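You operate a simulated robot arm through the tools that you are given. There is no shell and no other tool. Be economical: measure what you need, move in short steps, check, and stop when the job is done.

The job below is to be done with a simulated two-armed robot. You get a single attempt, and the scene is never put back.

Task
Lift the gate, run the purple tray down at SLOW and unload it.
Fine: let it reach the stop; switch off before you lift the tray onto the table with two mats.
Where things are to end (x, y in the base frame): purple tray within 60 mm of [1890, -1640].

It is judged by the outcome, as a careful person would: the job done as asked, and still so three seconds after it is handed in. It fails if anything else is knocked over, pushed out of place, dropped, spilled or broken.

Robot
Two 7-joint arms with two-finger parallel grippers on one trunk, on a base that drives. Base frame: it is fixed to the floor where the robot stands at the start and does not move with it; the origin is under the middle of the robot, x ahead of it, y to its left, z up. Units: mm, rad, N and s.
The left shoulder is at the start at [50, 187, 1160], the right one opposite. With the tool pointing down near the work surface each hand reaches from about 100 to 660 mm from the robot's upright axis, wherever it stands, measured 20 degrees to its own side. Places, roughly: conveyor belt [800, 500, 800]; conveyor run switch [600, -700, 600]; conveyor speed knob [500, -600, 600]; gate [600, 100, 900]; top of the table with two mats [2000, -1800, 800]; white pointer knob [400, 300, 800]; width knob [400, -100, 800]. Payload 3.43 kg a hand.
The tool frame of a hand sits at the grasp point between the pads (the TCP): z along the fingers, y along the line on which they close. The tips reach 30 mm beyond it. The gripper opens to 94 mm. The fingers are 28 mm wide and 10 mm thick; the gripper's body (50 by 96 mm) begins 55 mm behind the TCP.
Orientation is that of the tool frame in the base frame, as a unit quaternion [w, x, y, z]. With the fingers straight down and closing along the base's y, the tool's x points along the base's -x, its y along +y and its z along -z.

Tools
- The arms move only by the tool move_arm. It takes "left_steps", "right_steps" or both (then of equal length, played together; a hand with none holds still); each is a list of rows, each a list of 7 numbers: the turn, a rotation vector about the tool's x, y, z in units of 60 degrees (1.0 is 60 degrees), then the shift along the tool's x, y, z in units of 400 mm (1.0 is 400 mm), then the gripper command, from -1 (shut) to 1 (fully open), values between in proportion. In form: [[rx, ry, rz, tx, ty, tz, claw], ...]. A call has 1 to 10 rows; each row is the pose to reach, as a shift and turn from the pose commanded when the call began, along the tool's axes at that moment. A call with a number of a shift or a turn outside -1 to 1 is refused whole. Rows are played at 5 a second. More than 50 mm and 0.15 rad between two rows, or a gripper value outside its range, and nothing of the call is played. A pose out of reach is approached as far as the arm can. The call stops where the force on the tool passes 40 N (or 10 N more than at its start, if that is more) or the arm is blocked; 0.2 s more then pass. The fingers move at their own pace (about 153 mm/s each) and stop on an object; they squeeze with about 43 N. The grip force told is the motor's: it shows also when the fingers shut on nothing. Time passes only in rows, and 0.2 s behind the last, so rows that repeat a pose let the fingers close. It gives the time, the measured TCP pose, the force on the tool (base axes), the opening and the grip force at its end, in the units of the frame above (readings bear some noise), with the torque about the TCP (base axes, N m) and any sound that the robot's microphone picked up, and new pictures: "pictures" is both (left out), scene, wrist or none (wrist: the cameras of the hands that moved).
- Cameras (640 x 400 px; columns grow to the right, rows downward): "scene" is now at [147.7, -19.9, 1338.1]; the picture's right is [-0.22, -0.98, 0.00], its down [-0.40, 0.09, -0.91] and it looks along [0.89, -0.20, -0.41] (base axes); focal length 214 px, centre (320, 200). "left" rides on the left gripper at [76, -14, -103] in its tool frame; the picture's right is [0.18, 0.98, 0.00], its down [-0.75, 0.14, -0.64] and it looks along [-0.63, 0.12, 0.77] (tool axes); focal length 243 px, centre (320, 200). "right" rides on the right gripper at [76, 14, -103] in its tool frame; the picture's right is [-0.18, 0.98, 0.00], its down [-0.75, -0.14, -0.64] and it looks along [-0.63, -0.12, 0.77] (tool axes); focal length 243 px, centre (320, 200). There is no depth. A picture from a camera that has moved, and an enlarged one, comes with that camera's place and axes in the base frame and with its lens.
- raise_lower(by): slides the trunk up (or, below 0, down) by that many mm; the arms and the scene camera ride with it, the base frame stays. It gives what a move gives, with no picture.
- base_move(legs): drives the robot by 1 to 6 legs, each [ahead, left, turn to the left] in mm, mm and rad, along the robot's own axes; the way and the turn of a leg run together, so that a leg with both is an arc; at most 1500 mm and 3.142 rad a leg. The arms and the cameras ride along, it lands a little off, and it stops where it bumps. It gives what a move gives, and a new picture of the scene camera.
- aim_head(pan, tilt): turns the head with the scene camera to pan (to the left, within 1.396 rad either way) and tilt (down, from -0.506 to 1.204), counted from straight ahead of the robot. It gives what a move gives, and a new picture of the scene camera.
- zoom(camera, box): a new picture of the part [left, top, right, bottom] of that camera's present view, enlarged. No time passes.
- hand_in(): hands the job in; it is judged then, once.

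Work in short steps. Places have to be worked out from the pictures, the camera data and where the tool is seen: move nearer, look again, correct. Check each grasp and each placing, and mend what went wrong. You have 120 turns and 260 pictures in all, those below and enlarged ones among them. Open the grippers and draw the arms clear of the work before you hand the job in, unless the task says otherwise; then end with one line.

The tools are called by a JSON object that holds its "op" and its "data". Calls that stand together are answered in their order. move_arm: Moves the arms, as the interface text tells. Its arguments: {"type":"object","properties":{"left_steps":{"type":"array"},"right_steps":{"type":"array"},"pictures":{"type":"string","enum":["both","scene","wrist","none"]}},"required":[]} The other tools are called the same way: raise_lower (by) slides the trunk up or down; base_move (legs) drives the base; aim_head (pan, tilt) turns the head that bears the scene camera; zoom (camera, box) takes an enlarged picture of a part of a camera's view; hand_in () hands the job in.

At the start:

```text
time: 0.0
left_eef_pos: [341.1, -7.3, 1273.8]
left_orientation: [0.0, 0.0, 1.0, -0.001]
left_contact_force: [-0.1, 0.0, 0.4]
left_moment: [0.01, 0.01, -0.03]
left_grip_width: 93.9
left_finger_force: 0.0
right_eef_pos: [306.7, -460.1, 1336.1]
right_orientation: [0.0, -0.002, 1.0, 0.0]
right_contact_force: [0.6, 0.5, 0.8]
right_moment: [0.0, 0.02, 0.0]
right_grip_width: 94.0
right_finger_force: 0.1
trunk travel left (down, up): [-375.0, 57.0]
robot x, y, heading: [0.0, 1.7, 0.002]
head pan, tilt: [-0.22, 0.417]
```

scene: 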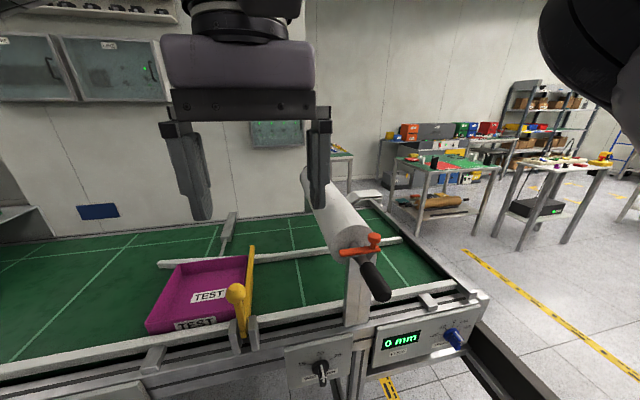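
right: 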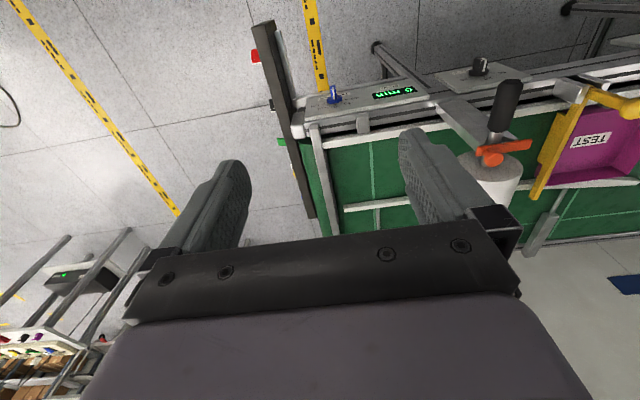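
left: 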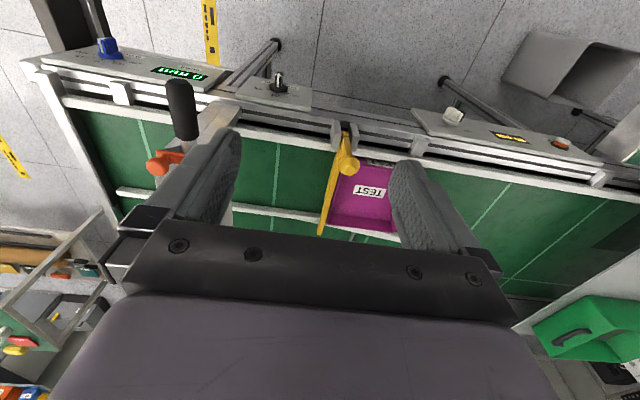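

The scene shows the conveyor with the purple tray behind a yellow gate, a roller and several panels. I'll enlarge the panels to read the labels.

{"op": "zoom", "data": {"camera": "scene", "box": [270, 280, 500, 400]}}

{"op": "zoom", "data": {"camera": "right", "box": [230, 10, 560, 220]}}

{"op": "aim_head", "data": {"pan": -0.8, "tilt": 0.7}}

{"op": "aim_head", "data": {"pan": 0.0, "tilt": 0.9}}

```text
2.78 times, centred on (385, 340) of scene
camera zoom: at [147.7, -19.9, 1338.1], right [-0.22, -0.98, 0.0], down [-0.4, 0.09, -0.91], along [0.89, -0.2, -0.41], focal length 597 px, centre (139, -190)
```

zoom: 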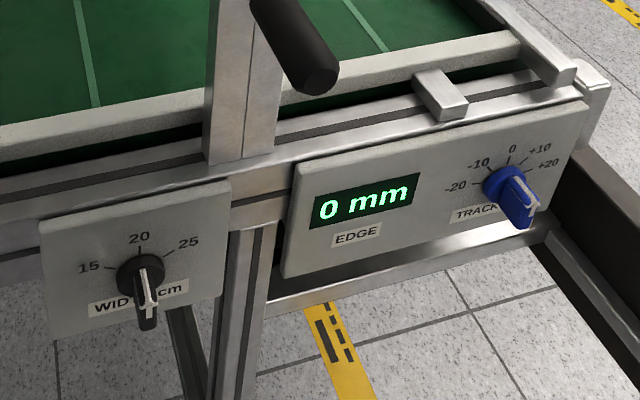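

```text
1.90 times, centred on (395, 115) of right
camera zoom: at [229.1, -446.2, 1438.7], right [0.18, 0.98, 0.0], down [0.75, -0.14, 0.64], along [0.63, -0.12, -0.77], focal length 462 px, centre (177, 362)
```

zoom: 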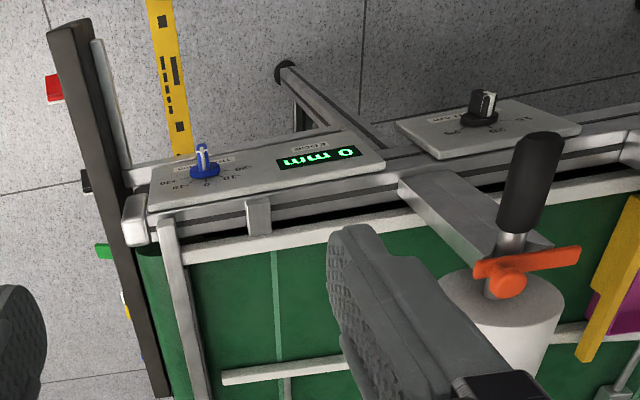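

```text
time: 1.0
left_eef_pos: [341.6, -8.0, 1274.0]
left_orientation: [0.0, 0.0, 1.0, 0.0]
left_contact_force: [-0.6, 0.3, 0.1]
left_moment: [-0.02, 0.0, 0.05]
left_grip_width: 93.9
left_finger_force: 0.1
right_eef_pos: [306.7, -460.6, 1336.0]
right_orientation: [-0.001, -0.001, 1.0, 0.0]
right_contact_force: [-0.3, 0.3, 0.1]
right_moment: [0.02, -0.02, -0.02]
right_grip_width: 93.7
right_finger_force: 0.0
trunk travel left (down, up): [-375.0, 57.0]
robot x, y, heading: [-1.3, -0.6, -0.004]
head pan, tilt: [-0.799, 0.7]
camera scene: at [116.8, -60.5, 1312.8], right [-0.72, -0.7, 0.0], down [-0.45, 0.46, -0.77], along [0.53, -0.55, -0.64], focal length 214 px, centre (320, 200)
```

scene: 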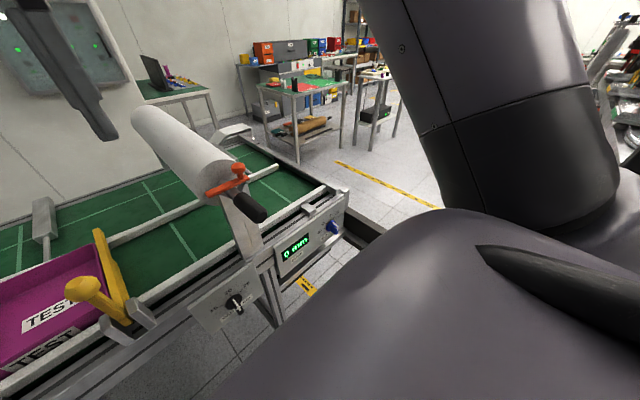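

```text
time: 2.1
left_eef_pos: [341.4, -8.0, 1273.4]
left_orientation: [0.0, -0.001, 1.0, 0.0]
left_contact_force: [-0.6, 0.4, 0.6]
left_moment: [-0.05, -0.01, -0.02]
left_grip_width: 93.8
left_finger_force: 0.0
right_eef_pos: [306.7, -460.7, 1336.4]
right_orientation: [0.0, 0.0, 1.0, -0.001]
right_contact_force: [-0.9, 0.7, 0.1]
right_moment: [0.01, 0.03, -0.01]
right_grip_width: 93.9
right_finger_force: 0.1
trunk travel left (down, up): [-375.0, 57.0]
robot x, y, heading: [1.3, 5.0, -0.002]
head pan, tilt: [0.0, 0.901]
camera scene: at [133.0, 0.2, 1296.7], right [0.0, -1.0, 0.0], down [-0.78, 0.0, -0.62], along [0.62, 0.0, -0.78], focal length 214 px, centre (320, 200)
```

scene: 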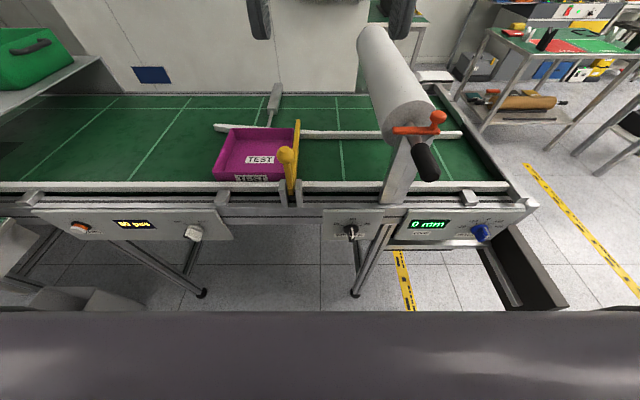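

Now zooming into the left panel, the gate with tray, and the roller region.

{"op": "zoom", "data": {"camera": "scene", "box": [20, 180, 260, 300]}}

{"op": "zoom", "data": {"camera": "scene", "box": [190, 80, 350, 220]}}

{"op": "zoom", "data": {"camera": "scene", "box": [320, 20, 580, 320]}}

```text
2.67 times, centred on (140, 240) of scene
camera zoom: at [133.0, 0.2, 1296.7], right [0.0, -1.0, 0.0], down [-0.78, 0.0, -0.62], along [0.62, 0.0, -0.78], focal length 572 px, centre (800, 93)
```

zoom: 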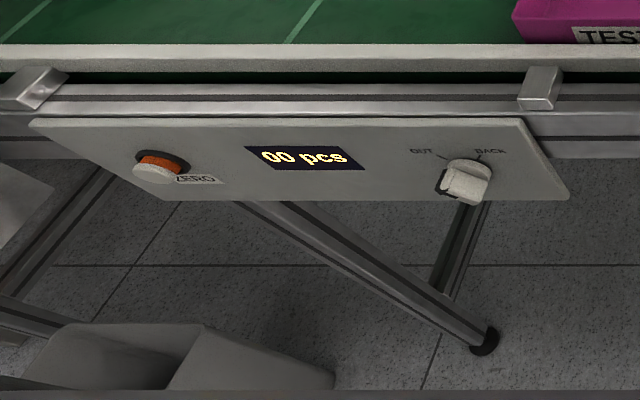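

```text
2.86 times, centred on (270, 150) of scene
camera zoom: at [133.0, 0.2, 1296.7], right [0.0, -1.0, 0.0], down [-0.78, 0.0, -0.62], along [0.62, 0.0, -0.78], focal length 613 px, centre (463, 343)
```

zoom: 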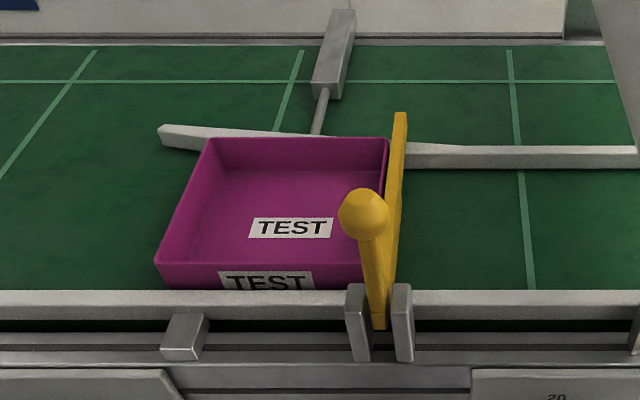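

```text
1.33 times, centred on (450, 170) of scene
camera zoom: at [133.0, 0.2, 1296.7], right [0.0, -1.0, 0.0], down [-0.78, 0.0, -0.62], along [0.62, 0.0, -0.78], focal length 286 px, centre (147, 240)
```

zoom: 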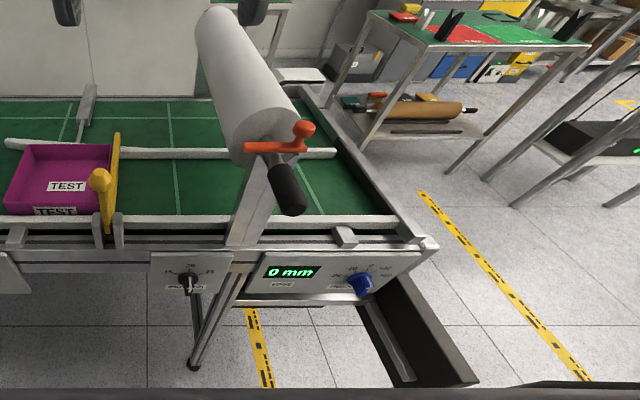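

I'll examine the gate from the left wrist camera, which looks from the belt's side.

{"op": "zoom", "data": {"camera": "left", "box": [260, 90, 420, 250]}}

{"op": "zoom", "data": {"camera": "left", "box": [20, 20, 280, 260]}}

```text
2.50 times, centred on (340, 170) of left
camera zoom: at [265.2, -23.7, 1375.0], right [-0.18, 0.98, 0.0], down [0.75, 0.14, 0.64], along [0.63, 0.12, -0.77], focal length 606 px, centre (270, 275)
```

zoom: 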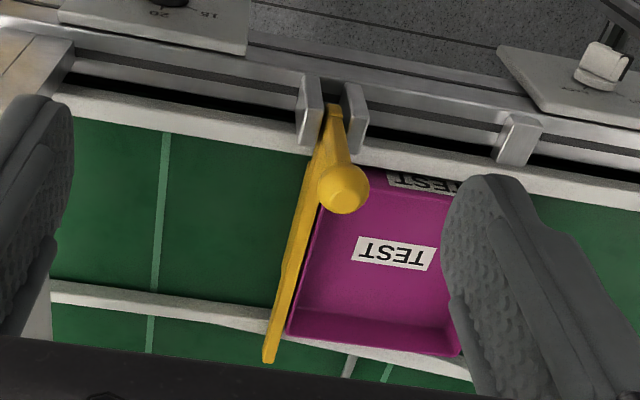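

```text
1.67 times, centred on (150, 140) of left
camera zoom: at [265.2, -23.7, 1375.0], right [-0.18, 0.98, 0.0], down [0.75, 0.14, 0.64], along [0.63, 0.12, -0.77], focal length 404 px, centre (603, 300)
```

zoom: 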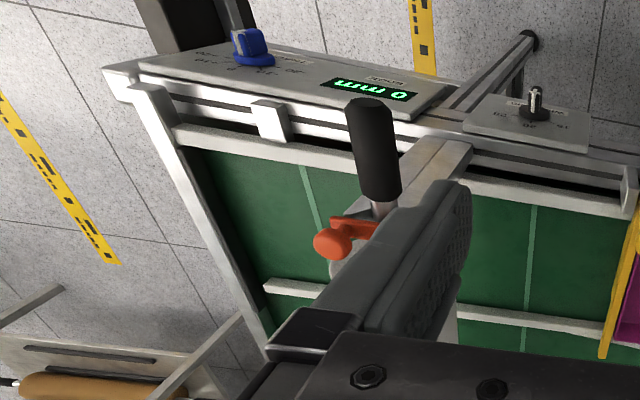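

The gate looks like a hinged bar: pivot near [481, 73, 885], ball handle near [476, 70, 1015], arm tip near [757, 71, 920]. I'll bring the open left hand above the ball and check.

{"op": "move_arm", "data": {"left_steps": [[0, 0, 0, -0.0675, 0.039, 0.0715, 1], [0, 0, 0, -0.135, 0.078, 0.143, 1], [0, 0, 0, -0.2025, 0.117, 0.2145, 1], [0, 0, 0, -0.27, 0.156, 0.286, 1], [0, 0, 0, -0.3375, 0.195, 0.3575, 1]]}}

```text
time: 3.3
left_eef_pos: [477.3, 71.1, 1130.6]
left_orientation: [0.0, 0.0, 1.0, -0.001]
left_contact_force: [-0.3, 0.6, -0.7]
left_moment: [0.01, 0.05, 0.02]
left_grip_width: 94.1
left_finger_force: 0.1
right_eef_pos: [306.1, -459.9, 1336.1]
right_orientation: [-0.001, -0.002, 1.0, -0.001]
right_contact_force: [-0.4, 0.3, 0.9]
right_moment: [0.02, 0.0, 0.01]
right_grip_width: 94.1
right_finger_force: 0.0
trunk travel left (down, up): [-375.0, 57.0]
robot x, y, heading: [-1.2, -1.4, 0.003]
head pan, tilt: [0.0, 0.901]
camera scene: at [133.6, 0.6, 1296.6], right [0.0, -1.0, 0.0], down [-0.78, 0.0, -0.62], along [0.62, 0.0, -0.78], focal length 214 px, centre (320, 200)
camera left: at [400.9, 54.9, 1232.1], right [-0.18, 0.98, 0.0], down [0.75, 0.14, 0.64], along [0.63, 0.12, -0.77], focal length 243 px, centre (320, 200)
```

scene: 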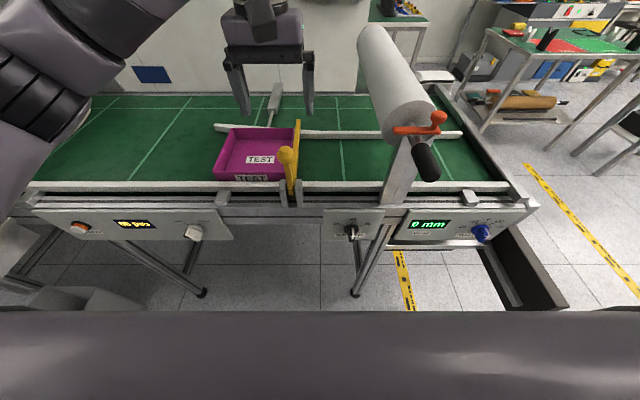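
left: 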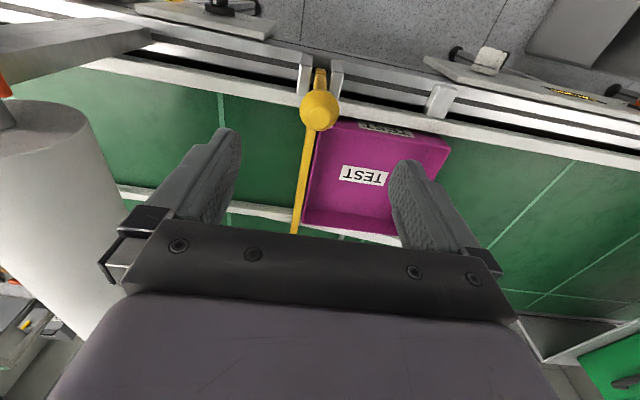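

The ball sits on the predicted line under the hand. I'll lower to z≈1015 and close.

{"op": "move_arm", "data": {"left_steps": [[0, 0, 0, 0, 0, 0.1, 1], [0, 0, 0, 0, 0, 0.2, 1], [0, 0, 0, 0, 0, 0.288, 1], [0, 0, 0, 0, 0, 0.288, -1], [0, 0, 0, 0, 0, 0.288, -1], [0, 0, 0, 0, 0, 0.288, -1]]}}

```text
time: 4.7
left_eef_pos: [476.9, 70.0, 1015.2]
left_orientation: [0.0, -0.001, 1.0, 0.0]
left_contact_force: [-0.4, 3.6, -1.8]
left_moment: [0.03, -0.23, 0.11]
left_grip_width: 36.7
left_finger_force: 44.9
right_eef_pos: [306.0, -459.1, 1337.6]
right_orientation: [-0.001, 0.0, 1.0, -0.001]
right_contact_force: [-0.6, 0.2, -1.2]
right_moment: [0.01, -0.03, -0.05]
right_grip_width: 94.1
right_finger_force: 0.0
trunk travel left (down, up): [-375.0, 57.0]
robot x, y, heading: [-3.3, 0.2, 0.004]
head pan, tilt: [0.0, 0.901]
camera scene: at [133.2, 0.8, 1296.6], right [0.0, -1.0, 0.0], down [-0.78, 0.0, -0.62], along [0.62, 0.0, -0.78], focal length 214 px, centre (320, 200)
camera left: at [399.7, 54.7, 1116.7], right [-0.19, 0.98, 0.0], down [0.75, 0.14, 0.64], along [0.63, 0.12, -0.77], focal length 243 px, centre (320, 200)
```

scene: 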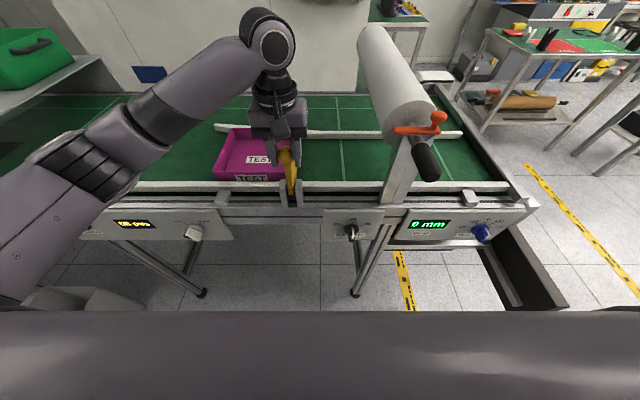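
left: 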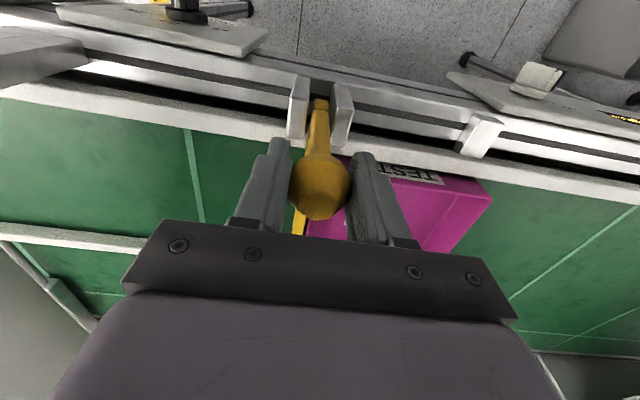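

The ball is held (36.7 mm). I'll pull it along the supposed arc about the pivot, first to 30 degrees, watching the force.

{"op": "move_arm", "data": {"left_steps": [[0, 0, 0, 0.042, 0, 0.003, -1], [0, 0, 0, 0.084, 0, 0.011, -1], [0, 0, 0, 0.125, 0, 0.025, -1], [0, 0, 0, 0.1625, 0, 0.0435, -1]]}}

```text
time: 5.7
left_eef_pos: [408.8, 70.2, 1000.1]
left_orientation: [0.003, 0.0, 1.0, -0.001]
left_contact_force: [0.8, 4.8, 25.1]
left_moment: [0.15, -1.52, 0.01]
left_grip_width: 36.8
left_finger_force: 45.4
right_eef_pos: [304.9, -459.2, 1337.2]
right_orientation: [0.001, -0.002, 1.0, -0.002]
right_contact_force: [-0.2, 0.1, -0.5]
right_moment: [-0.01, -0.02, -0.02]
right_grip_width: 93.8
right_finger_force: 0.1
trunk travel left (down, up): [-375.0, 57.0]
robot x, y, heading: [1.3, 0.7, 0.0]
head pan, tilt: [0.0, 0.901]
camera scene: at [131.1, 0.7, 1297.1], right [0.0, -1.0, 0.0], down [-0.78, 0.0, -0.62], along [0.62, 0.0, -0.78], focal length 214 px, centre (320, 200)
camera left: at [333.0, 54.9, 1101.0], right [-0.18, 0.98, 0.0], down [0.75, 0.14, 0.65], along [0.63, 0.12, -0.76], focal length 243 px, centre (320, 200)
```

scene: 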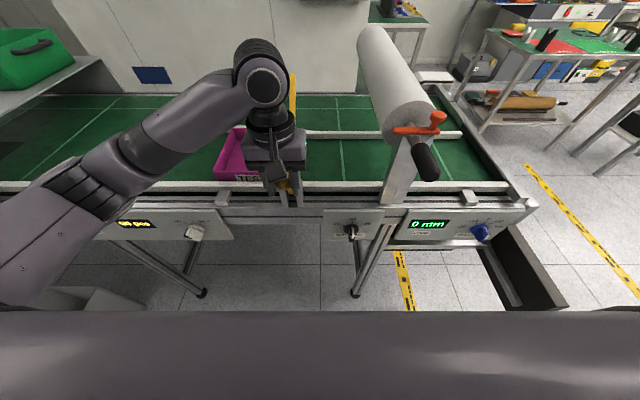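
left: 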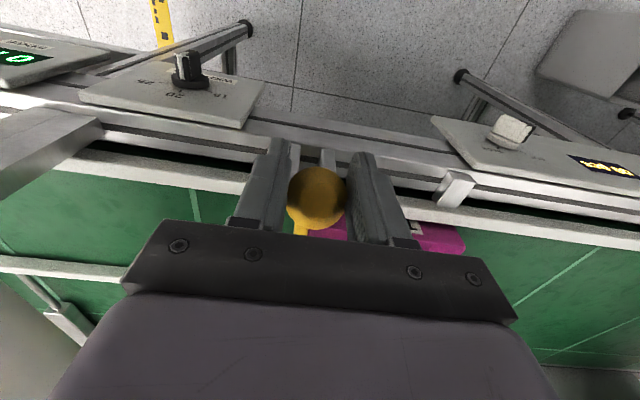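

The bar is rising (gate rotates); upward force of 25 N suggests the radius is a little larger. Continue to about 60 degrees with R≈145.

{"op": "move_arm", "data": {"left_steps": [[0, 0, 0, 0.045, 0, 0.0225, -1], [0, 0, 0, 0.085, 0, 0.055, -1], [0, 0, 0, 0.1175, 0, 0.0925, -1], [0, 0, 0, 0.146, 0, 0.135, -1]]}}

```text
time: 6.7
left_eef_pos: [353.8, 69.1, 942.6]
left_orientation: [-0.001, -0.001, 1.0, 0.0]
left_contact_force: [0.0, -1.0, -0.1]
left_moment: [0.03, -0.02, 0.0]
left_grip_width: 0.4
left_finger_force: 32.8
right_eef_pos: [306.9, -460.0, 1336.0]
right_orientation: [0.0, -0.001, 1.0, -0.001]
right_contact_force: [-0.6, 0.9, -0.1]
right_moment: [0.02, 0.0, 0.02]
right_grip_width: 94.1
right_finger_force: 0.1
trunk travel left (down, up): [-375.0, 57.0]
robot x, y, heading: [0.1, 0.4, -0.0]
head pan, tilt: [0.0, 0.901]
camera scene: at [133.2, 0.2, 1296.6], right [0.0, -1.0, 0.0], down [-0.78, 0.0, -0.62], along [0.62, 0.0, -0.78], focal length 214 px, centre (320, 200)
camera left: at [277.0, 53.7, 1044.6], right [-0.18, 0.98, 0.0], down [0.75, 0.14, 0.64], along [0.63, 0.12, -0.77], focal length 243 px, centre (320, 200)
```

scene: 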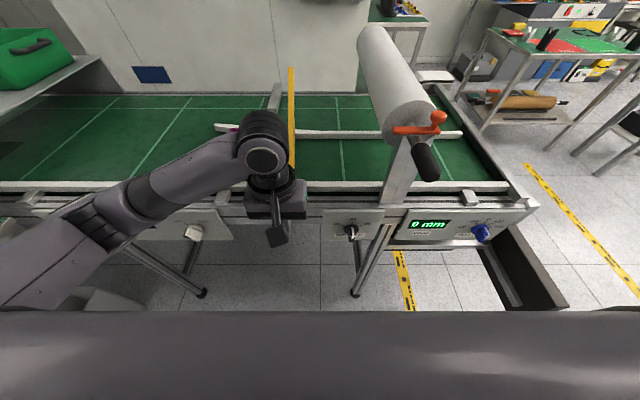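
left: 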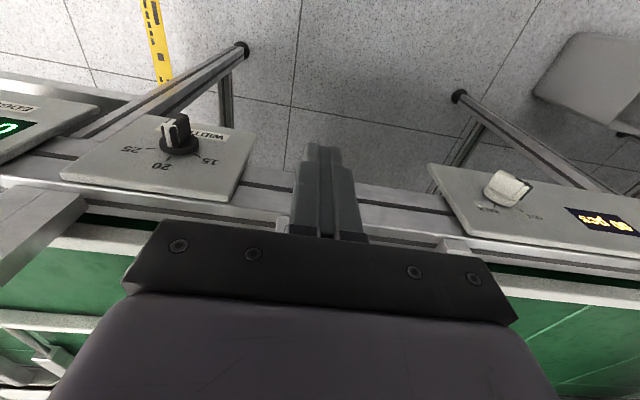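

The fingers slipped off the ball, yet the bar appears still raised. I'll draw the hand back and look.

{"op": "move_arm", "data": {"left_steps": [[0, 0, 0, 0.1, 0, 0, -1], [0, 0, 0, 0.2, 0.05, -0.05, -1], [0, 0, 0, 0.2, 0.16, -0.1, -1], [0, 0, 0, 0.2, 0.25, -0.17, 1], [0, 0, 0, 0.2, 0.35, -0.23, 1]]}}

{"op": "zoom", "data": {"camera": "scene", "box": [180, 50, 400, 220]}}

```text
time: 7.9
left_eef_pos: [271.5, 210.5, 1036.4]
left_orientation: [0.0, 0.0, 1.0, 0.0]
left_contact_force: [0.3, -0.5, 0.5]
left_moment: [-0.01, -0.04, 0.01]
left_grip_width: 94.1
left_finger_force: 0.1
right_eef_pos: [305.8, -457.9, 1337.5]
right_orientation: [0.0, 0.0, 1.0, -0.001]
right_contact_force: [-0.6, 0.4, 0.0]
right_moment: [0.0, -0.03, 0.01]
right_grip_width: 94.4
right_finger_force: 0.0
trunk travel left (down, up): [-375.0, 57.0]
robot x, y, heading: [-2.0, 0.7, 0.002]
head pan, tilt: [0.0, 0.901]
camera scene: at [132.6, 1.0, 1296.7], right [0.0, -1.0, 0.0], down [-0.78, 0.0, -0.62], along [0.62, 0.0, -0.78], focal length 214 px, centre (320, 200)
camera left: at [195.5, 194.7, 1138.3], right [-0.18, 0.98, 0.0], down [0.75, 0.14, 0.64], along [0.63, 0.12, -0.77], focal length 243 px, centre (320, 200)
```

scene: 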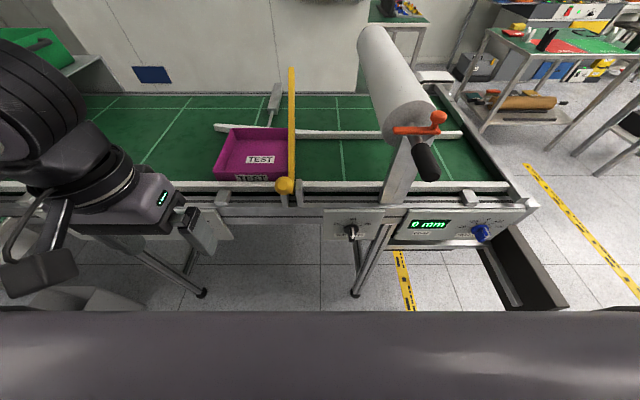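
left: 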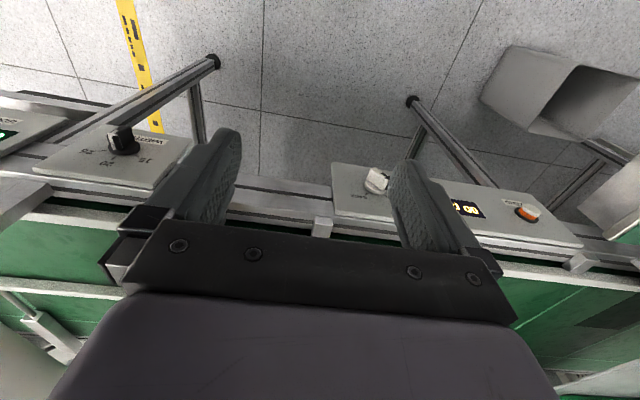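

```text
2.35 times, centred on (290, 135) of scene
camera zoom: at [132.6, 1.0, 1296.7], right [0.0, -1.0, 0.0], down [-0.78, 0.0, -0.62], along [0.62, 0.0, -0.78], focal length 505 px, centre (391, 353)
```

zoom: 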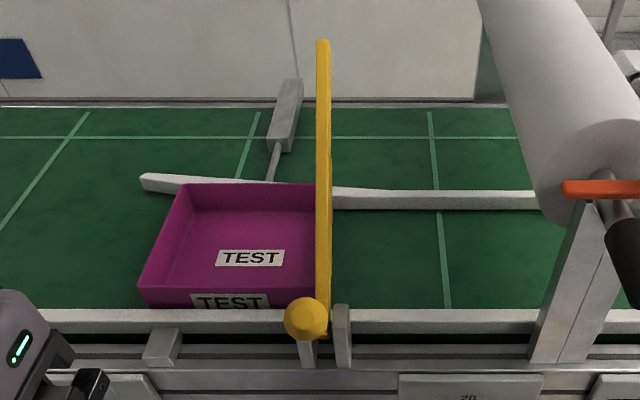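

The gate stays up, but only about 40 degrees. I'll re-approach above the ball to raise it more fully.

{"op": "move_arm", "data": {"left_steps": [[0, 0, 0, 0, 0, -0.1, 1], [0, 0, 0, 0, 0, -0.2, 1], [0, 0, 0, -0.085, -0.07, -0.2, 1], [0, 0, 0, -0.17, -0.14, -0.2, 1], [0, 0, 0, -0.255, -0.21, -0.2, 1], [0, 0, 0, -0.33, -0.28, -0.2, 1], [0, 0, 0, -0.34, -0.35, -0.2, 1]], "pictures": "both"}}

```text
time: 9.5
left_eef_pos: [409.8, 69.3, 1116.9]
left_orientation: [0.0, 0.0, 1.0, 0.001]
left_contact_force: [0.4, 0.1, 0.4]
left_moment: [-0.02, -0.02, 0.01]
left_grip_width: 94.1
left_finger_force: 0.0
right_eef_pos: [306.4, -461.2, 1336.0]
right_orientation: [0.0, 0.0, 1.0, 0.0]
right_contact_force: [-0.4, -0.2, 0.5]
right_moment: [0.0, -0.03, 0.0]
right_grip_width: 94.0
right_finger_force: 0.0
trunk travel left (down, up): [-375.0, 57.0]
robot x, y, heading: [0.7, 1.6, -0.004]
head pan, tilt: [0.0, 0.901]
camera scene: at [133.0, -0.3, 1296.7], right [0.0, -1.0, 0.0], down [-0.78, 0.0, -0.62], along [0.62, 0.0, -0.78], focal length 214 px, centre (320, 200)
camera left: at [332.9, 53.9, 1218.3], right [-0.18, 0.98, 0.0], down [0.75, 0.14, 0.64], along [0.63, 0.12, -0.77], focal length 243 px, centre (320, 200)
```

scene: 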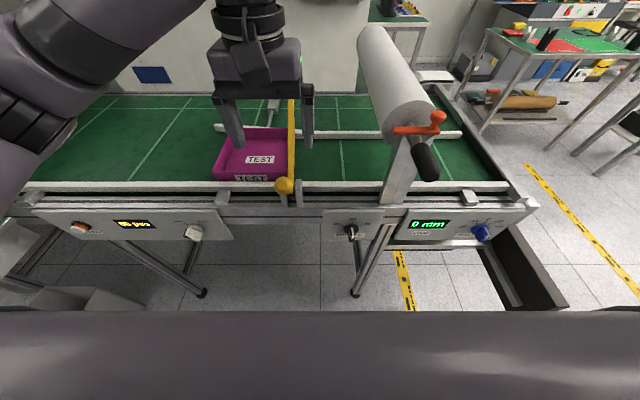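
left: 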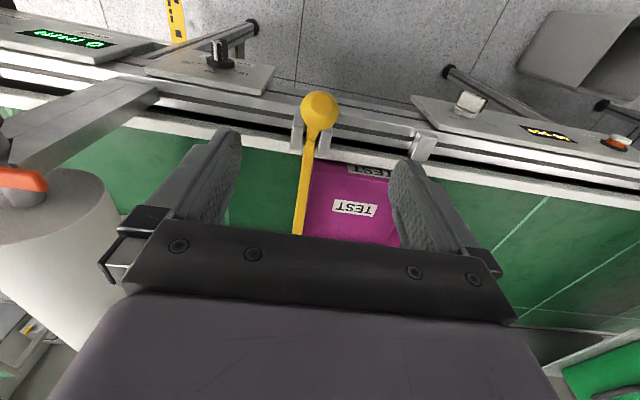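

Ball triangulated at [409, 69, 995]. Lower, grip, and pull gently a few degrees further.

{"op": "move_arm", "data": {"left_steps": [[0, 0, 0, 0, 0, 0.1, 1], [0, 0, 0, 0, 0, 0.2, 1], [0, 0, 0, 0, 0, 0.308, 1], [0, 0, 0, 0, 0, 0.308, -1], [0, 0, 0, 0, 0, 0.308, -1], [0, 0, 0, 0, 0, 0.308, -1]], "pictures": "none"}}

{"op": "move_arm", "data": {"left_steps": [[0, 0, 0, 0.02, 0, 0.014, -1], [0, 0, 0, 0.04, 0, 0.03, -1], [0, 0, 0, 0.04, 0, 0.03, -1]], "pictures": "wrist"}}

```text
time: 10.9
left_eef_pos: [410.6, 70.7, 992.8]
left_orientation: [0.0, 0.001, 1.0, -0.001]
left_contact_force: [3.2, -3.5, -1.3]
left_moment: [-0.2, -0.11, -0.09]
left_grip_width: 39.1
left_finger_force: 44.8
right_eef_pos: [307.6, -459.5, 1336.6]
right_orientation: [0.0, -0.001, 1.0, -0.001]
right_contact_force: [0.0, 1.2, 0.4]
right_moment: [0.01, 0.02, -0.04]
right_grip_width: 94.0
right_finger_force: 0.0
trunk travel left (down, up): [-375.0, 57.0]
robot x, y, heading: [2.0, 1.1, 0.002]
head pan, tilt: [0.0, 0.901]
```

```text
time: 11.7
left_eef_pos: [397.0, 70.1, 980.0]
left_orientation: [0.003, -0.003, 1.0, 0.001]
left_contact_force: [25.5, -4.2, -3.8]
left_moment: [-0.06, -1.34, 0.07]
left_grip_width: 38.2
left_finger_force: 44.9
right_eef_pos: [309.8, -459.9, 1336.2]
right_orientation: [-0.002, -0.001, 1.0, -0.001]
right_contact_force: [-0.5, 0.4, -0.1]
right_moment: [0.02, 0.0, 0.02]
right_grip_width: 93.9
right_finger_force: 0.0
trunk travel left (down, up): [-375.0, 57.0]
robot x, y, heading: [5.1, 0.2, -0.0]
head pan, tilt: [0.0, 0.901]
camera left: at [319.9, 54.3, 1081.1], right [-0.19, 0.98, 0.0], down [0.75, 0.15, 0.65], along [0.63, 0.12, -0.76], focal length 243 px, centre (320, 200)
```

left: 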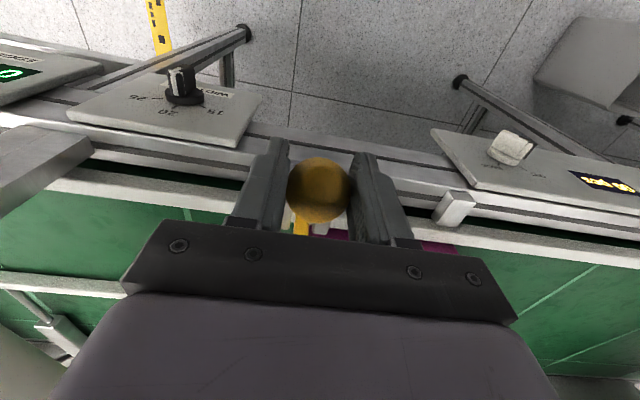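

It moved about 8° more with 25 N opposing; continue a little along the arc to see whether it's a hard stop.

{"op": "move_arm", "data": {"left_steps": [[0, 0, 0, 0.015, 0, 0.02, -1], [0, 0, 0, 0.028, 0, 0.045, -1], [0, 0, 0, 0.038, 0, 0.07, -1], [0, 0, 0, 0.038, 0, 0.07, -1]], "pictures": "both"}}

```text
time: 12.7
left_eef_pos: [380.6, 71.2, 953.3]
left_orientation: [0.003, -0.002, 1.0, 0.001]
left_contact_force: [16.3, 7.6, 8.8]
left_moment: [0.02, -1.41, 0.03]
left_grip_width: 37.0
left_finger_force: 44.8
right_eef_pos: [308.7, -459.7, 1337.5]
right_orientation: [-0.001, -0.001, 1.0, -0.002]
right_contact_force: [0.1, -0.4, -0.5]
right_moment: [0.0, 0.04, -0.05]
right_grip_width: 94.1
right_finger_force: 0.0
trunk travel left (down, up): [-375.0, 57.0]
robot x, y, heading: [-0.9, -2.6, -0.0]
head pan, tilt: [0.0, 0.901]
camera scene: at [134.0, 1.0, 1296.6], right [0.0, -1.0, 0.0], down [-0.78, 0.0, -0.62], along [0.62, 0.0, -0.78], focal length 214 px, centre (320, 200)
camera left: at [302.6, 54.5, 1054.2], right [-0.19, 0.98, 0.0], down [0.75, 0.14, 0.65], along [0.63, 0.12, -0.76], focal length 243 px, centre (320, 200)
```

scene: 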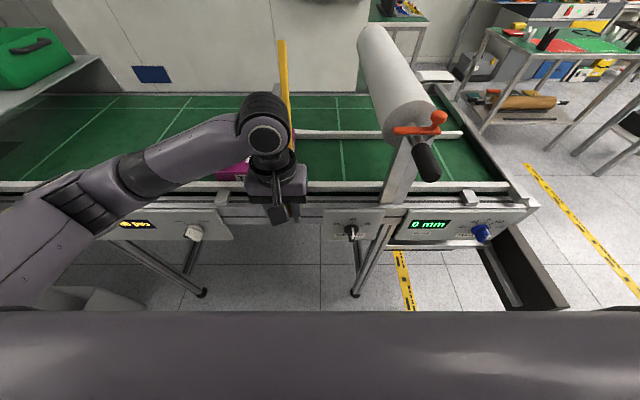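
left: 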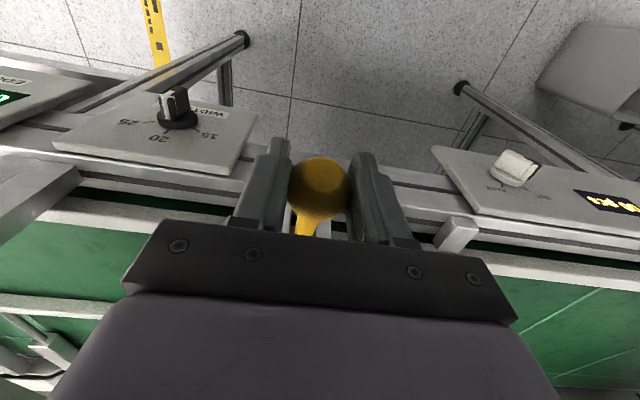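

Gate now about 56°+. Continue the pull mostly downward.

{"op": "move_arm", "data": {"left_steps": [[0, 0, 0, 0.01, 0, 0.03, -1], [0, 0, 0, 0.018, 0, 0.06, -1], [0, 0, 0, 0.022, 0, 0.09, -1], [0, 0, 0, 0.022, 0, 0.12, -1], [0, 0, 0, 0.022, 0, 0.12, -1]], "pictures": "both"}}

```text
time: 13.3
left_eef_pos: [375.2, 70.7, 939.9]
left_orientation: [0.006, -0.002, 1.0, -0.002]
left_contact_force: [2.4, 2.4, 7.1]
left_moment: [0.09, 0.65, 0.04]
left_grip_width: 37.0
left_finger_force: 45.3
right_eef_pos: [306.8, -460.0, 1337.4]
right_orientation: [0.0, -0.001, 1.0, 0.0]
right_contact_force: [0.8, -0.9, -0.4]
right_moment: [0.02, 0.01, -0.02]
right_grip_width: 94.0
right_finger_force: 0.2
trunk travel left (down, up): [-375.0, 57.0]
robot x, y, heading: [-6.1, -1.5, -0.001]
head pan, tilt: [0.0, 0.901]
stopped in row 2 (left hand): the force on the tool passed its limit (the readings are from after the stop); the commanded pose is now the measured one
camera scene: at [132.9, 0.7, 1296.6], right [0.0, -1.0, 0.0], down [-0.78, 0.0, -0.62], along [0.62, 0.0, -0.78], focal length 214 px, centre (320, 200)
camera left: at [297.7, 54.8, 1040.4], right [-0.19, 0.98, -0.01], down [0.75, 0.15, 0.65], along [0.64, 0.12, -0.76], focal length 243 px, centre (320, 200)
```

scene: 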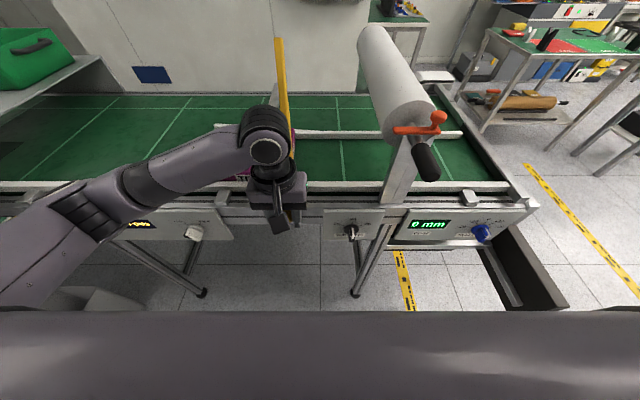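
left: 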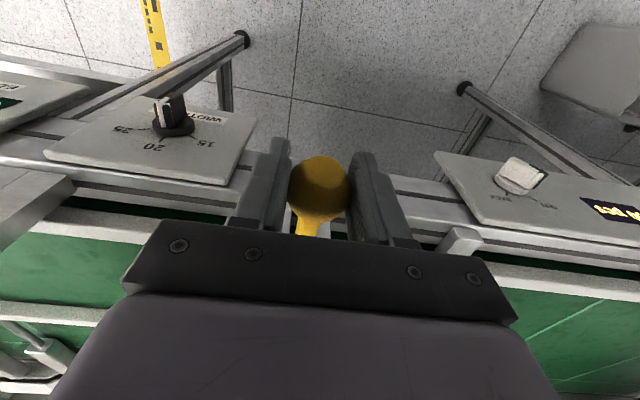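

That stop suggests the end of gate travel. Release, back away to -x, and check whether it stays.

{"op": "move_arm", "data": {"left_steps": [[0, 0, 0, 0, 0, 0, 1], [0, 0, 0, 0, 0, 0, 1], [0, 0, 0, 0.11, 0, -0.02, 1], [0, 0, 0, 0.2, 0.06, -0.05, 1], [0, 0, 0, 0.2, 0.16, -0.1, 1], [0, 0, 0, 0.2, 0.25, -0.17, 1], [0, 0, 0, 0.2, 0.35, -0.23, 1]], "pictures": "none"}}

{"op": "zoom", "data": {"camera": "scene", "box": [180, 30, 420, 220]}}

```text
time: 14.9
left_eef_pos: [293.1, 211.8, 1029.0]
left_orientation: [0.006, -0.001, 1.0, -0.002]
left_contact_force: [0.1, 1.2, 0.1]
left_moment: [-0.01, 0.0, 0.03]
left_grip_width: 94.1
left_finger_force: 0.1
right_eef_pos: [305.3, -458.4, 1337.7]
right_orientation: [0.001, -0.001, 1.0, 0.0]
right_contact_force: [-0.4, 0.2, 0.4]
right_moment: [-0.01, 0.01, 0.01]
right_grip_width: 93.9
right_finger_force: 0.0
trunk travel left (down, up): [-375.0, 57.0]
robot x, y, heading: [-1.7, -1.2, -0.002]
head pan, tilt: [0.0, 0.901]
```

```text
2.11 times, centred on (300, 125) of scene
camera zoom: at [132.6, 1.1, 1296.7], right [0.0, -1.0, 0.0], down [-0.78, 0.0, -0.62], along [0.62, 0.0, -0.78], focal length 452 px, centre (362, 358)
```

zoom: 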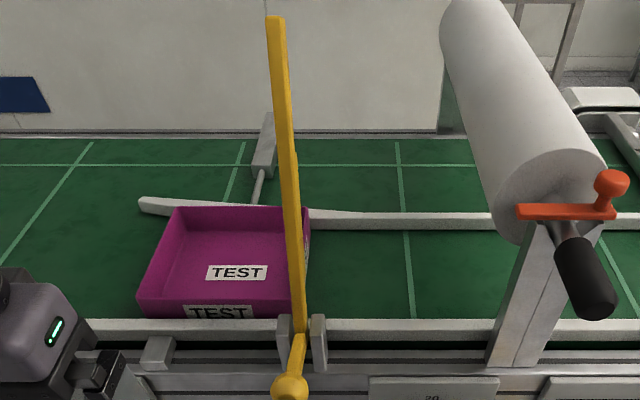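

The gate stands near-vertical and stays. Now I'll back off and drive to the right to look at the control panel at the belt's end.

{"op": "base_move", "data": {"legs": [[-250, 0, 0], [0, -1300, 0]]}}

{"op": "aim_head", "data": {"pan": 0.6, "tilt": 0.5}}

{"op": "aim_head", "data": {"pan": -0.4, "tilt": 0.4}}

```text
time: 20.0
left_eef_pos: [46.4, -438.9, 1027.4]
left_orientation: [0.005, 0.004, 1.0, -0.003]
left_contact_force: [0.5, 0.7, 0.0]
left_moment: [-0.02, -0.01, 0.03]
left_grip_width: 93.9
left_finger_force: 0.0
right_eef_pos: [52.4, -1110.4, 1337.2]
right_orientation: [0.001, 0.006, 1.0, -0.001]
right_contact_force: [1.0, 0.8, 1.3]
right_moment: [-0.04, 0.05, 0.01]
right_grip_width: 94.0
right_finger_force: 0.0
trunk travel left (down, up): [-375.0, 57.0]
robot x, y, heading: [-248.4, -650.0, -0.013]
head pan, tilt: [0.0, 0.901]
stopped in leg 2: the robot was blocked; the commanded pose is now the measured one
camera scene: at [-116.6, -647.0, 1296.6], right [-0.01, -1.0, 0.0], down [-0.78, 0.01, -0.62], along [0.62, -0.01, -0.78], focal length 214 px, centre (320, 200)
```

scene: 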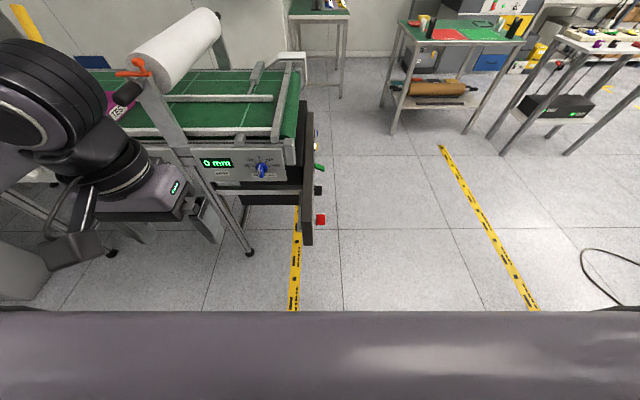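

```text
time: 21.0
left_eef_pos: [44.8, -441.7, 1028.6]
left_orientation: [0.005, 0.004, 1.0, -0.003]
left_contact_force: [-0.3, 0.8, 0.4]
left_moment: [-0.01, 0.01, -0.04]
left_grip_width: 94.0
left_finger_force: 0.0
right_eef_pos: [51.6, -1112.0, 1336.0]
right_orientation: [0.001, 0.006, 1.0, 0.0]
right_contact_force: [1.0, 1.0, 0.0]
right_moment: [-0.05, 0.01, 0.04]
right_grip_width: 93.6
right_finger_force: 0.1
trunk travel left (down, up): [-375.0, 57.0]
robot x, y, heading: [-252.2, -651.1, -0.009]
head pan, tilt: [0.6, 0.499]
camera scene: at [-117.0, -597.6, 1330.5], right [0.56, -0.83, 0.0], down [-0.4, -0.27, -0.88], along [0.73, 0.49, -0.48], focal length 214 px, centre (320, 200)
```

scene: 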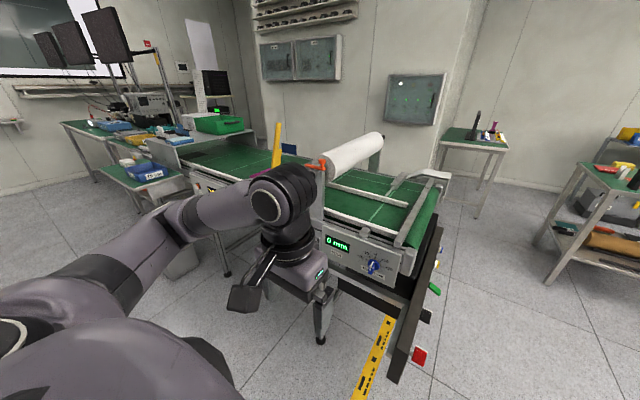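

```text
time: 22.3
left_eef_pos: [45.4, -443.0, 1029.1]
left_orientation: [0.006, 0.005, 1.0, -0.003]
left_contact_force: [0.5, -0.4, 0.2]
left_moment: [0.01, 0.0, -0.02]
left_grip_width: 93.8
left_finger_force: 0.0
right_eef_pos: [51.9, -1111.6, 1336.9]
right_orientation: [0.001, 0.006, 1.0, 0.0]
right_contact_force: [0.0, 0.0, -0.1]
right_moment: [-0.04, -0.02, -0.04]
right_grip_width: 94.2
right_finger_force: 0.0
trunk travel left (down, up): [-375.0, 57.0]
robot x, y, heading: [-253.1, -645.5, -0.009]
head pan, tilt: [-0.4, 0.4]
camera scene: at [-107.5, -684.9, 1339.7], right [-0.4, -0.92, 0.0], down [-0.36, 0.15, -0.92], along [0.85, -0.36, -0.39], focal length 214 px, centre (320, 200)
```

scene: 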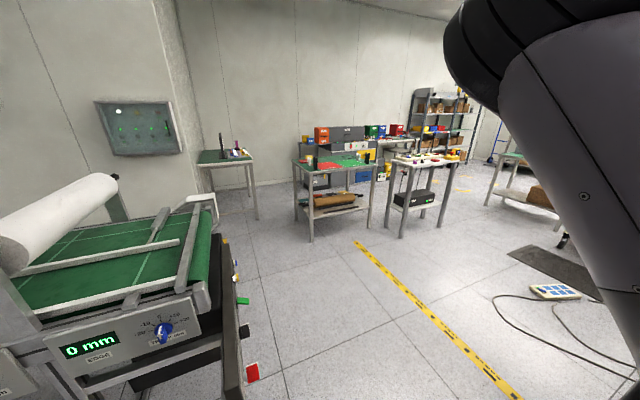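

The move was blocked at y=-650 with no arm force; I'll look to the right and down for the obstacle.

{"op": "aim_head", "data": {"pan": -1.2, "tilt": 0.9}}

{"op": "aim_head", "data": {"pan": 0.3, "tilt": 1.2}}

{"op": "zoom", "data": {"camera": "right", "box": [0, 0, 640, 400]}}

```text
time: 23.4
left_eef_pos: [45.6, -442.3, 1030.3]
left_orientation: [0.006, 0.005, 1.0, -0.002]
left_contact_force: [-0.2, -0.4, -0.6]
left_moment: [0.01, 0.01, 0.01]
left_grip_width: 93.9
left_finger_force: 0.0
right_eef_pos: [51.9, -1111.6, 1336.4]
right_orientation: [0.001, 0.006, 1.0, 0.0]
right_contact_force: [-0.3, -0.1, 1.1]
right_moment: [-0.01, 0.0, -0.01]
right_grip_width: 94.1
right_finger_force: 0.1
trunk travel left (down, up): [-375.0, 57.0]
robot x, y, heading: [-249.5, -649.8, -0.012]
head pan, tilt: [-1.201, 0.901]
camera scene: at [-165.8, -718.8, 1296.7], right [-0.94, -0.35, 0.0], down [-0.28, 0.73, -0.62], along [0.22, -0.58, -0.78], focal length 214 px, centre (320, 200)
```

scene: 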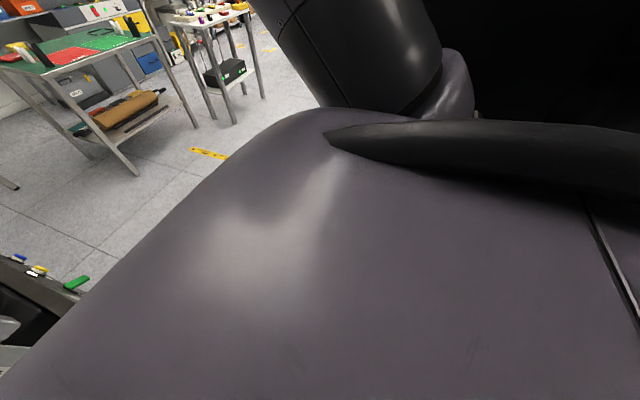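

```text
time: 25.0
left_eef_pos: [46.4, -441.8, 1029.0]
left_orientation: [0.005, 0.004, 1.0, -0.002]
left_contact_force: [0.7, 0.4, 1.3]
left_moment: [-0.01, 0.01, -0.01]
left_grip_width: 93.9
left_finger_force: 0.1
right_eef_pos: [52.2, -1110.9, 1336.9]
right_orientation: [0.001, 0.005, 1.0, -0.001]
right_contact_force: [-0.8, -0.8, 0.1]
right_moment: [-0.02, -0.02, -0.01]
right_grip_width: 94.0
right_finger_force: 0.2
trunk travel left (down, up): [-375.0, 57.0]
robot x, y, heading: [-245.1, -650.8, -0.014]
head pan, tilt: [0.3, 1.201]
camera scene: at [-139.0, -632.1, 1276.8], right [0.29, -0.96, 0.0], down [-0.89, -0.27, -0.36], along [0.35, 0.1, -0.93], focal length 214 px, centre (320, 200)
```

scene: 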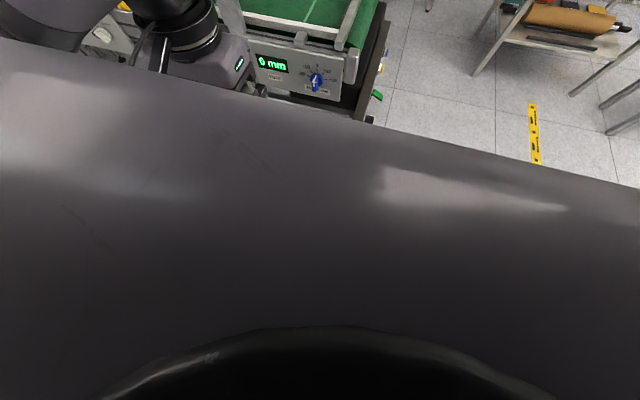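

```text
1.00 times, centred on (320, 200) of right
camera zoom: at [-26.1, -1097.6, 1438.2], right [0.2, 0.98, 0.0], down [0.75, -0.15, 0.64], along [0.63, -0.12, -0.77], focal length 243 px, centre (320, 200)
```

zoom: 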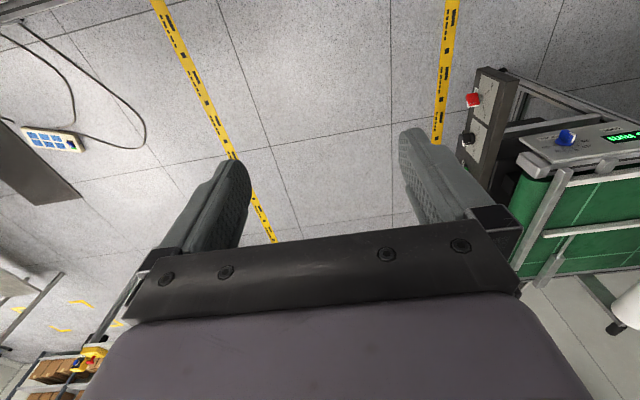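

Nothing visible in front; the obstacle is likely behind/right out of view. I'll go forward 200 and try sideways in smaller legs.

{"op": "base_move", "data": {"legs": [[180, 0, 0], [0, -300, 0]]}}

```text
time: 27.6
left_eef_pos: [224.6, -597.7, 1028.2]
left_orientation: [0.006, 0.007, 1.0, -0.007]
left_contact_force: [-0.4, 0.8, -0.7]
left_moment: [0.02, 0.03, -0.02]
left_grip_width: 94.2
left_finger_force: 0.0
right_eef_pos: [227.8, -1265.4, 1340.2]
right_orientation: [0.0, 0.01, 1.0, -0.003]
right_contact_force: [0.3, 0.4, 0.1]
right_moment: [0.02, -0.01, 0.01]
right_grip_width: 93.9
right_finger_force: 0.0
trunk travel left (down, up): [-375.0, 57.0]
robot x, y, heading: [-74.7, -805.9, -0.012]
head pan, tilt: [0.3, 1.201]
stopped in leg 2: the robot was blocked; the commanded pose is now the measured one
camera scene: at [39.3, -784.6, 1277.0], right [0.28, -0.96, 0.01], down [-0.89, -0.27, -0.36], along [0.35, 0.09, -0.93], focal length 214 px, centre (320, 200)
```

scene: 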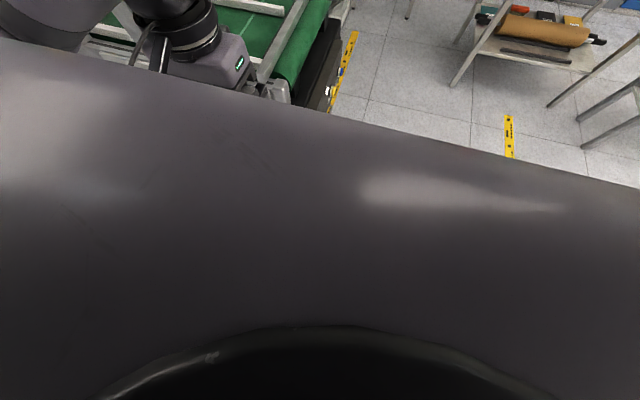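

Got another 156 mm. Look around to the right with the head level and via the right wrist camera.

{"op": "aim_head", "data": {"pan": -1.39, "tilt": 0.5}}

{"op": "move_arm", "data": {"right_steps": [[0, 0.14, 0, 0, 0, 0, 1], [0, 0.28, 0, 0, 0, 0, 1], [0, 0.42, 0, 0, 0, 0, 1], [0, 0.56, 0, 0, 0, 0, 1], [0, 0.7, 0, 0, 0, 0, 1]], "pictures": "wrist"}}

```text
time: 29.3
left_eef_pos: [224.1, -598.8, 1028.0]
left_orientation: [0.005, 0.008, 1.0, -0.006]
left_contact_force: [-0.2, 0.3, 0.0]
left_moment: [-0.02, 0.0, 0.02]
left_grip_width: 94.2
left_finger_force: 0.0
right_eef_pos: [227.4, -1269.1, 1339.1]
right_orientation: [0.001, 0.009, 1.0, -0.002]
right_contact_force: [-0.7, 0.1, 0.7]
right_moment: [-0.02, -0.01, -0.02]
right_grip_width: 94.1
right_finger_force: 0.1
trunk travel left (down, up): [-375.0, 57.0]
robot x, y, heading: [-71.7, -811.8, -0.015]
head pan, tilt: [-1.389, 0.499]
camera scene: at [0.3, -891.6, 1331.1], right [-0.99, -0.17, 0.0], down [-0.08, 0.47, -0.88], along [0.15, -0.87, -0.47], focal length 214 px, centre (320, 200)
```

scene: 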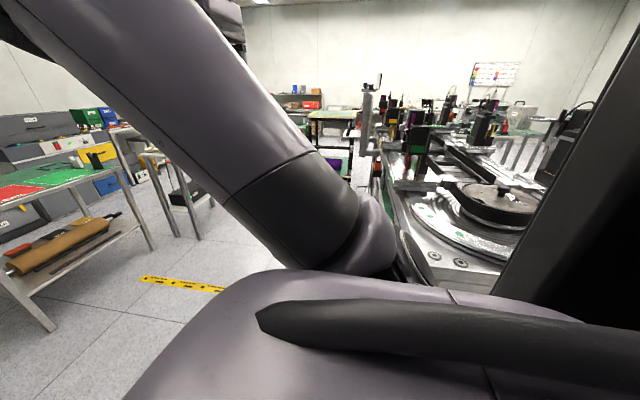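

```text
time: 30.5
left_eef_pos: [223.4, -600.1, 1027.5]
left_orientation: [0.005, 0.007, 1.0, -0.006]
left_contact_force: [-0.4, -0.3, 0.5]
left_moment: [0.0, -0.02, 0.02]
left_grip_width: 93.8
left_finger_force: 0.0
right_eef_pos: [219.0, -1266.7, 1321.9]
right_orientation: [-0.222, 0.007, 0.975, -0.005]
right_contact_force: [0.5, 0.0, -0.1]
right_moment: [0.0, -0.04, 0.0]
right_grip_width: 94.0
right_finger_force: 0.1
right hand out of reach, approached as far as the arm can: row 3, 4, 5
trunk travel left (down, up): [-375.0, 57.0]
robot x, y, heading: [-75.6, -811.3, -0.008]
head pan, tilt: [-1.389, 0.499]
camera right: at [193.3, -1250.9, 1445.9], right [0.18, 0.98, -0.09], down [0.96, -0.15, 0.25], along [0.23, -0.13, -0.96], focal length 243 px, centre (320, 200)
```

right: 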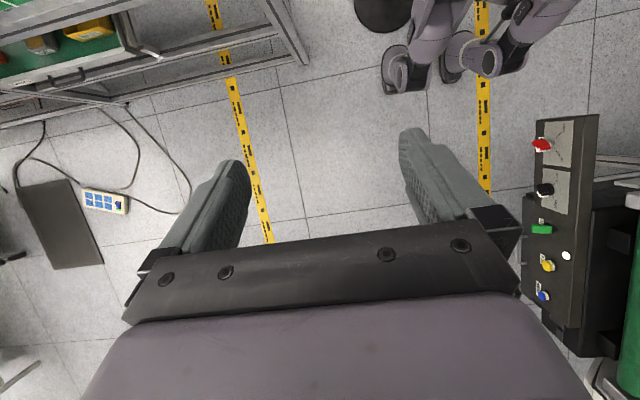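

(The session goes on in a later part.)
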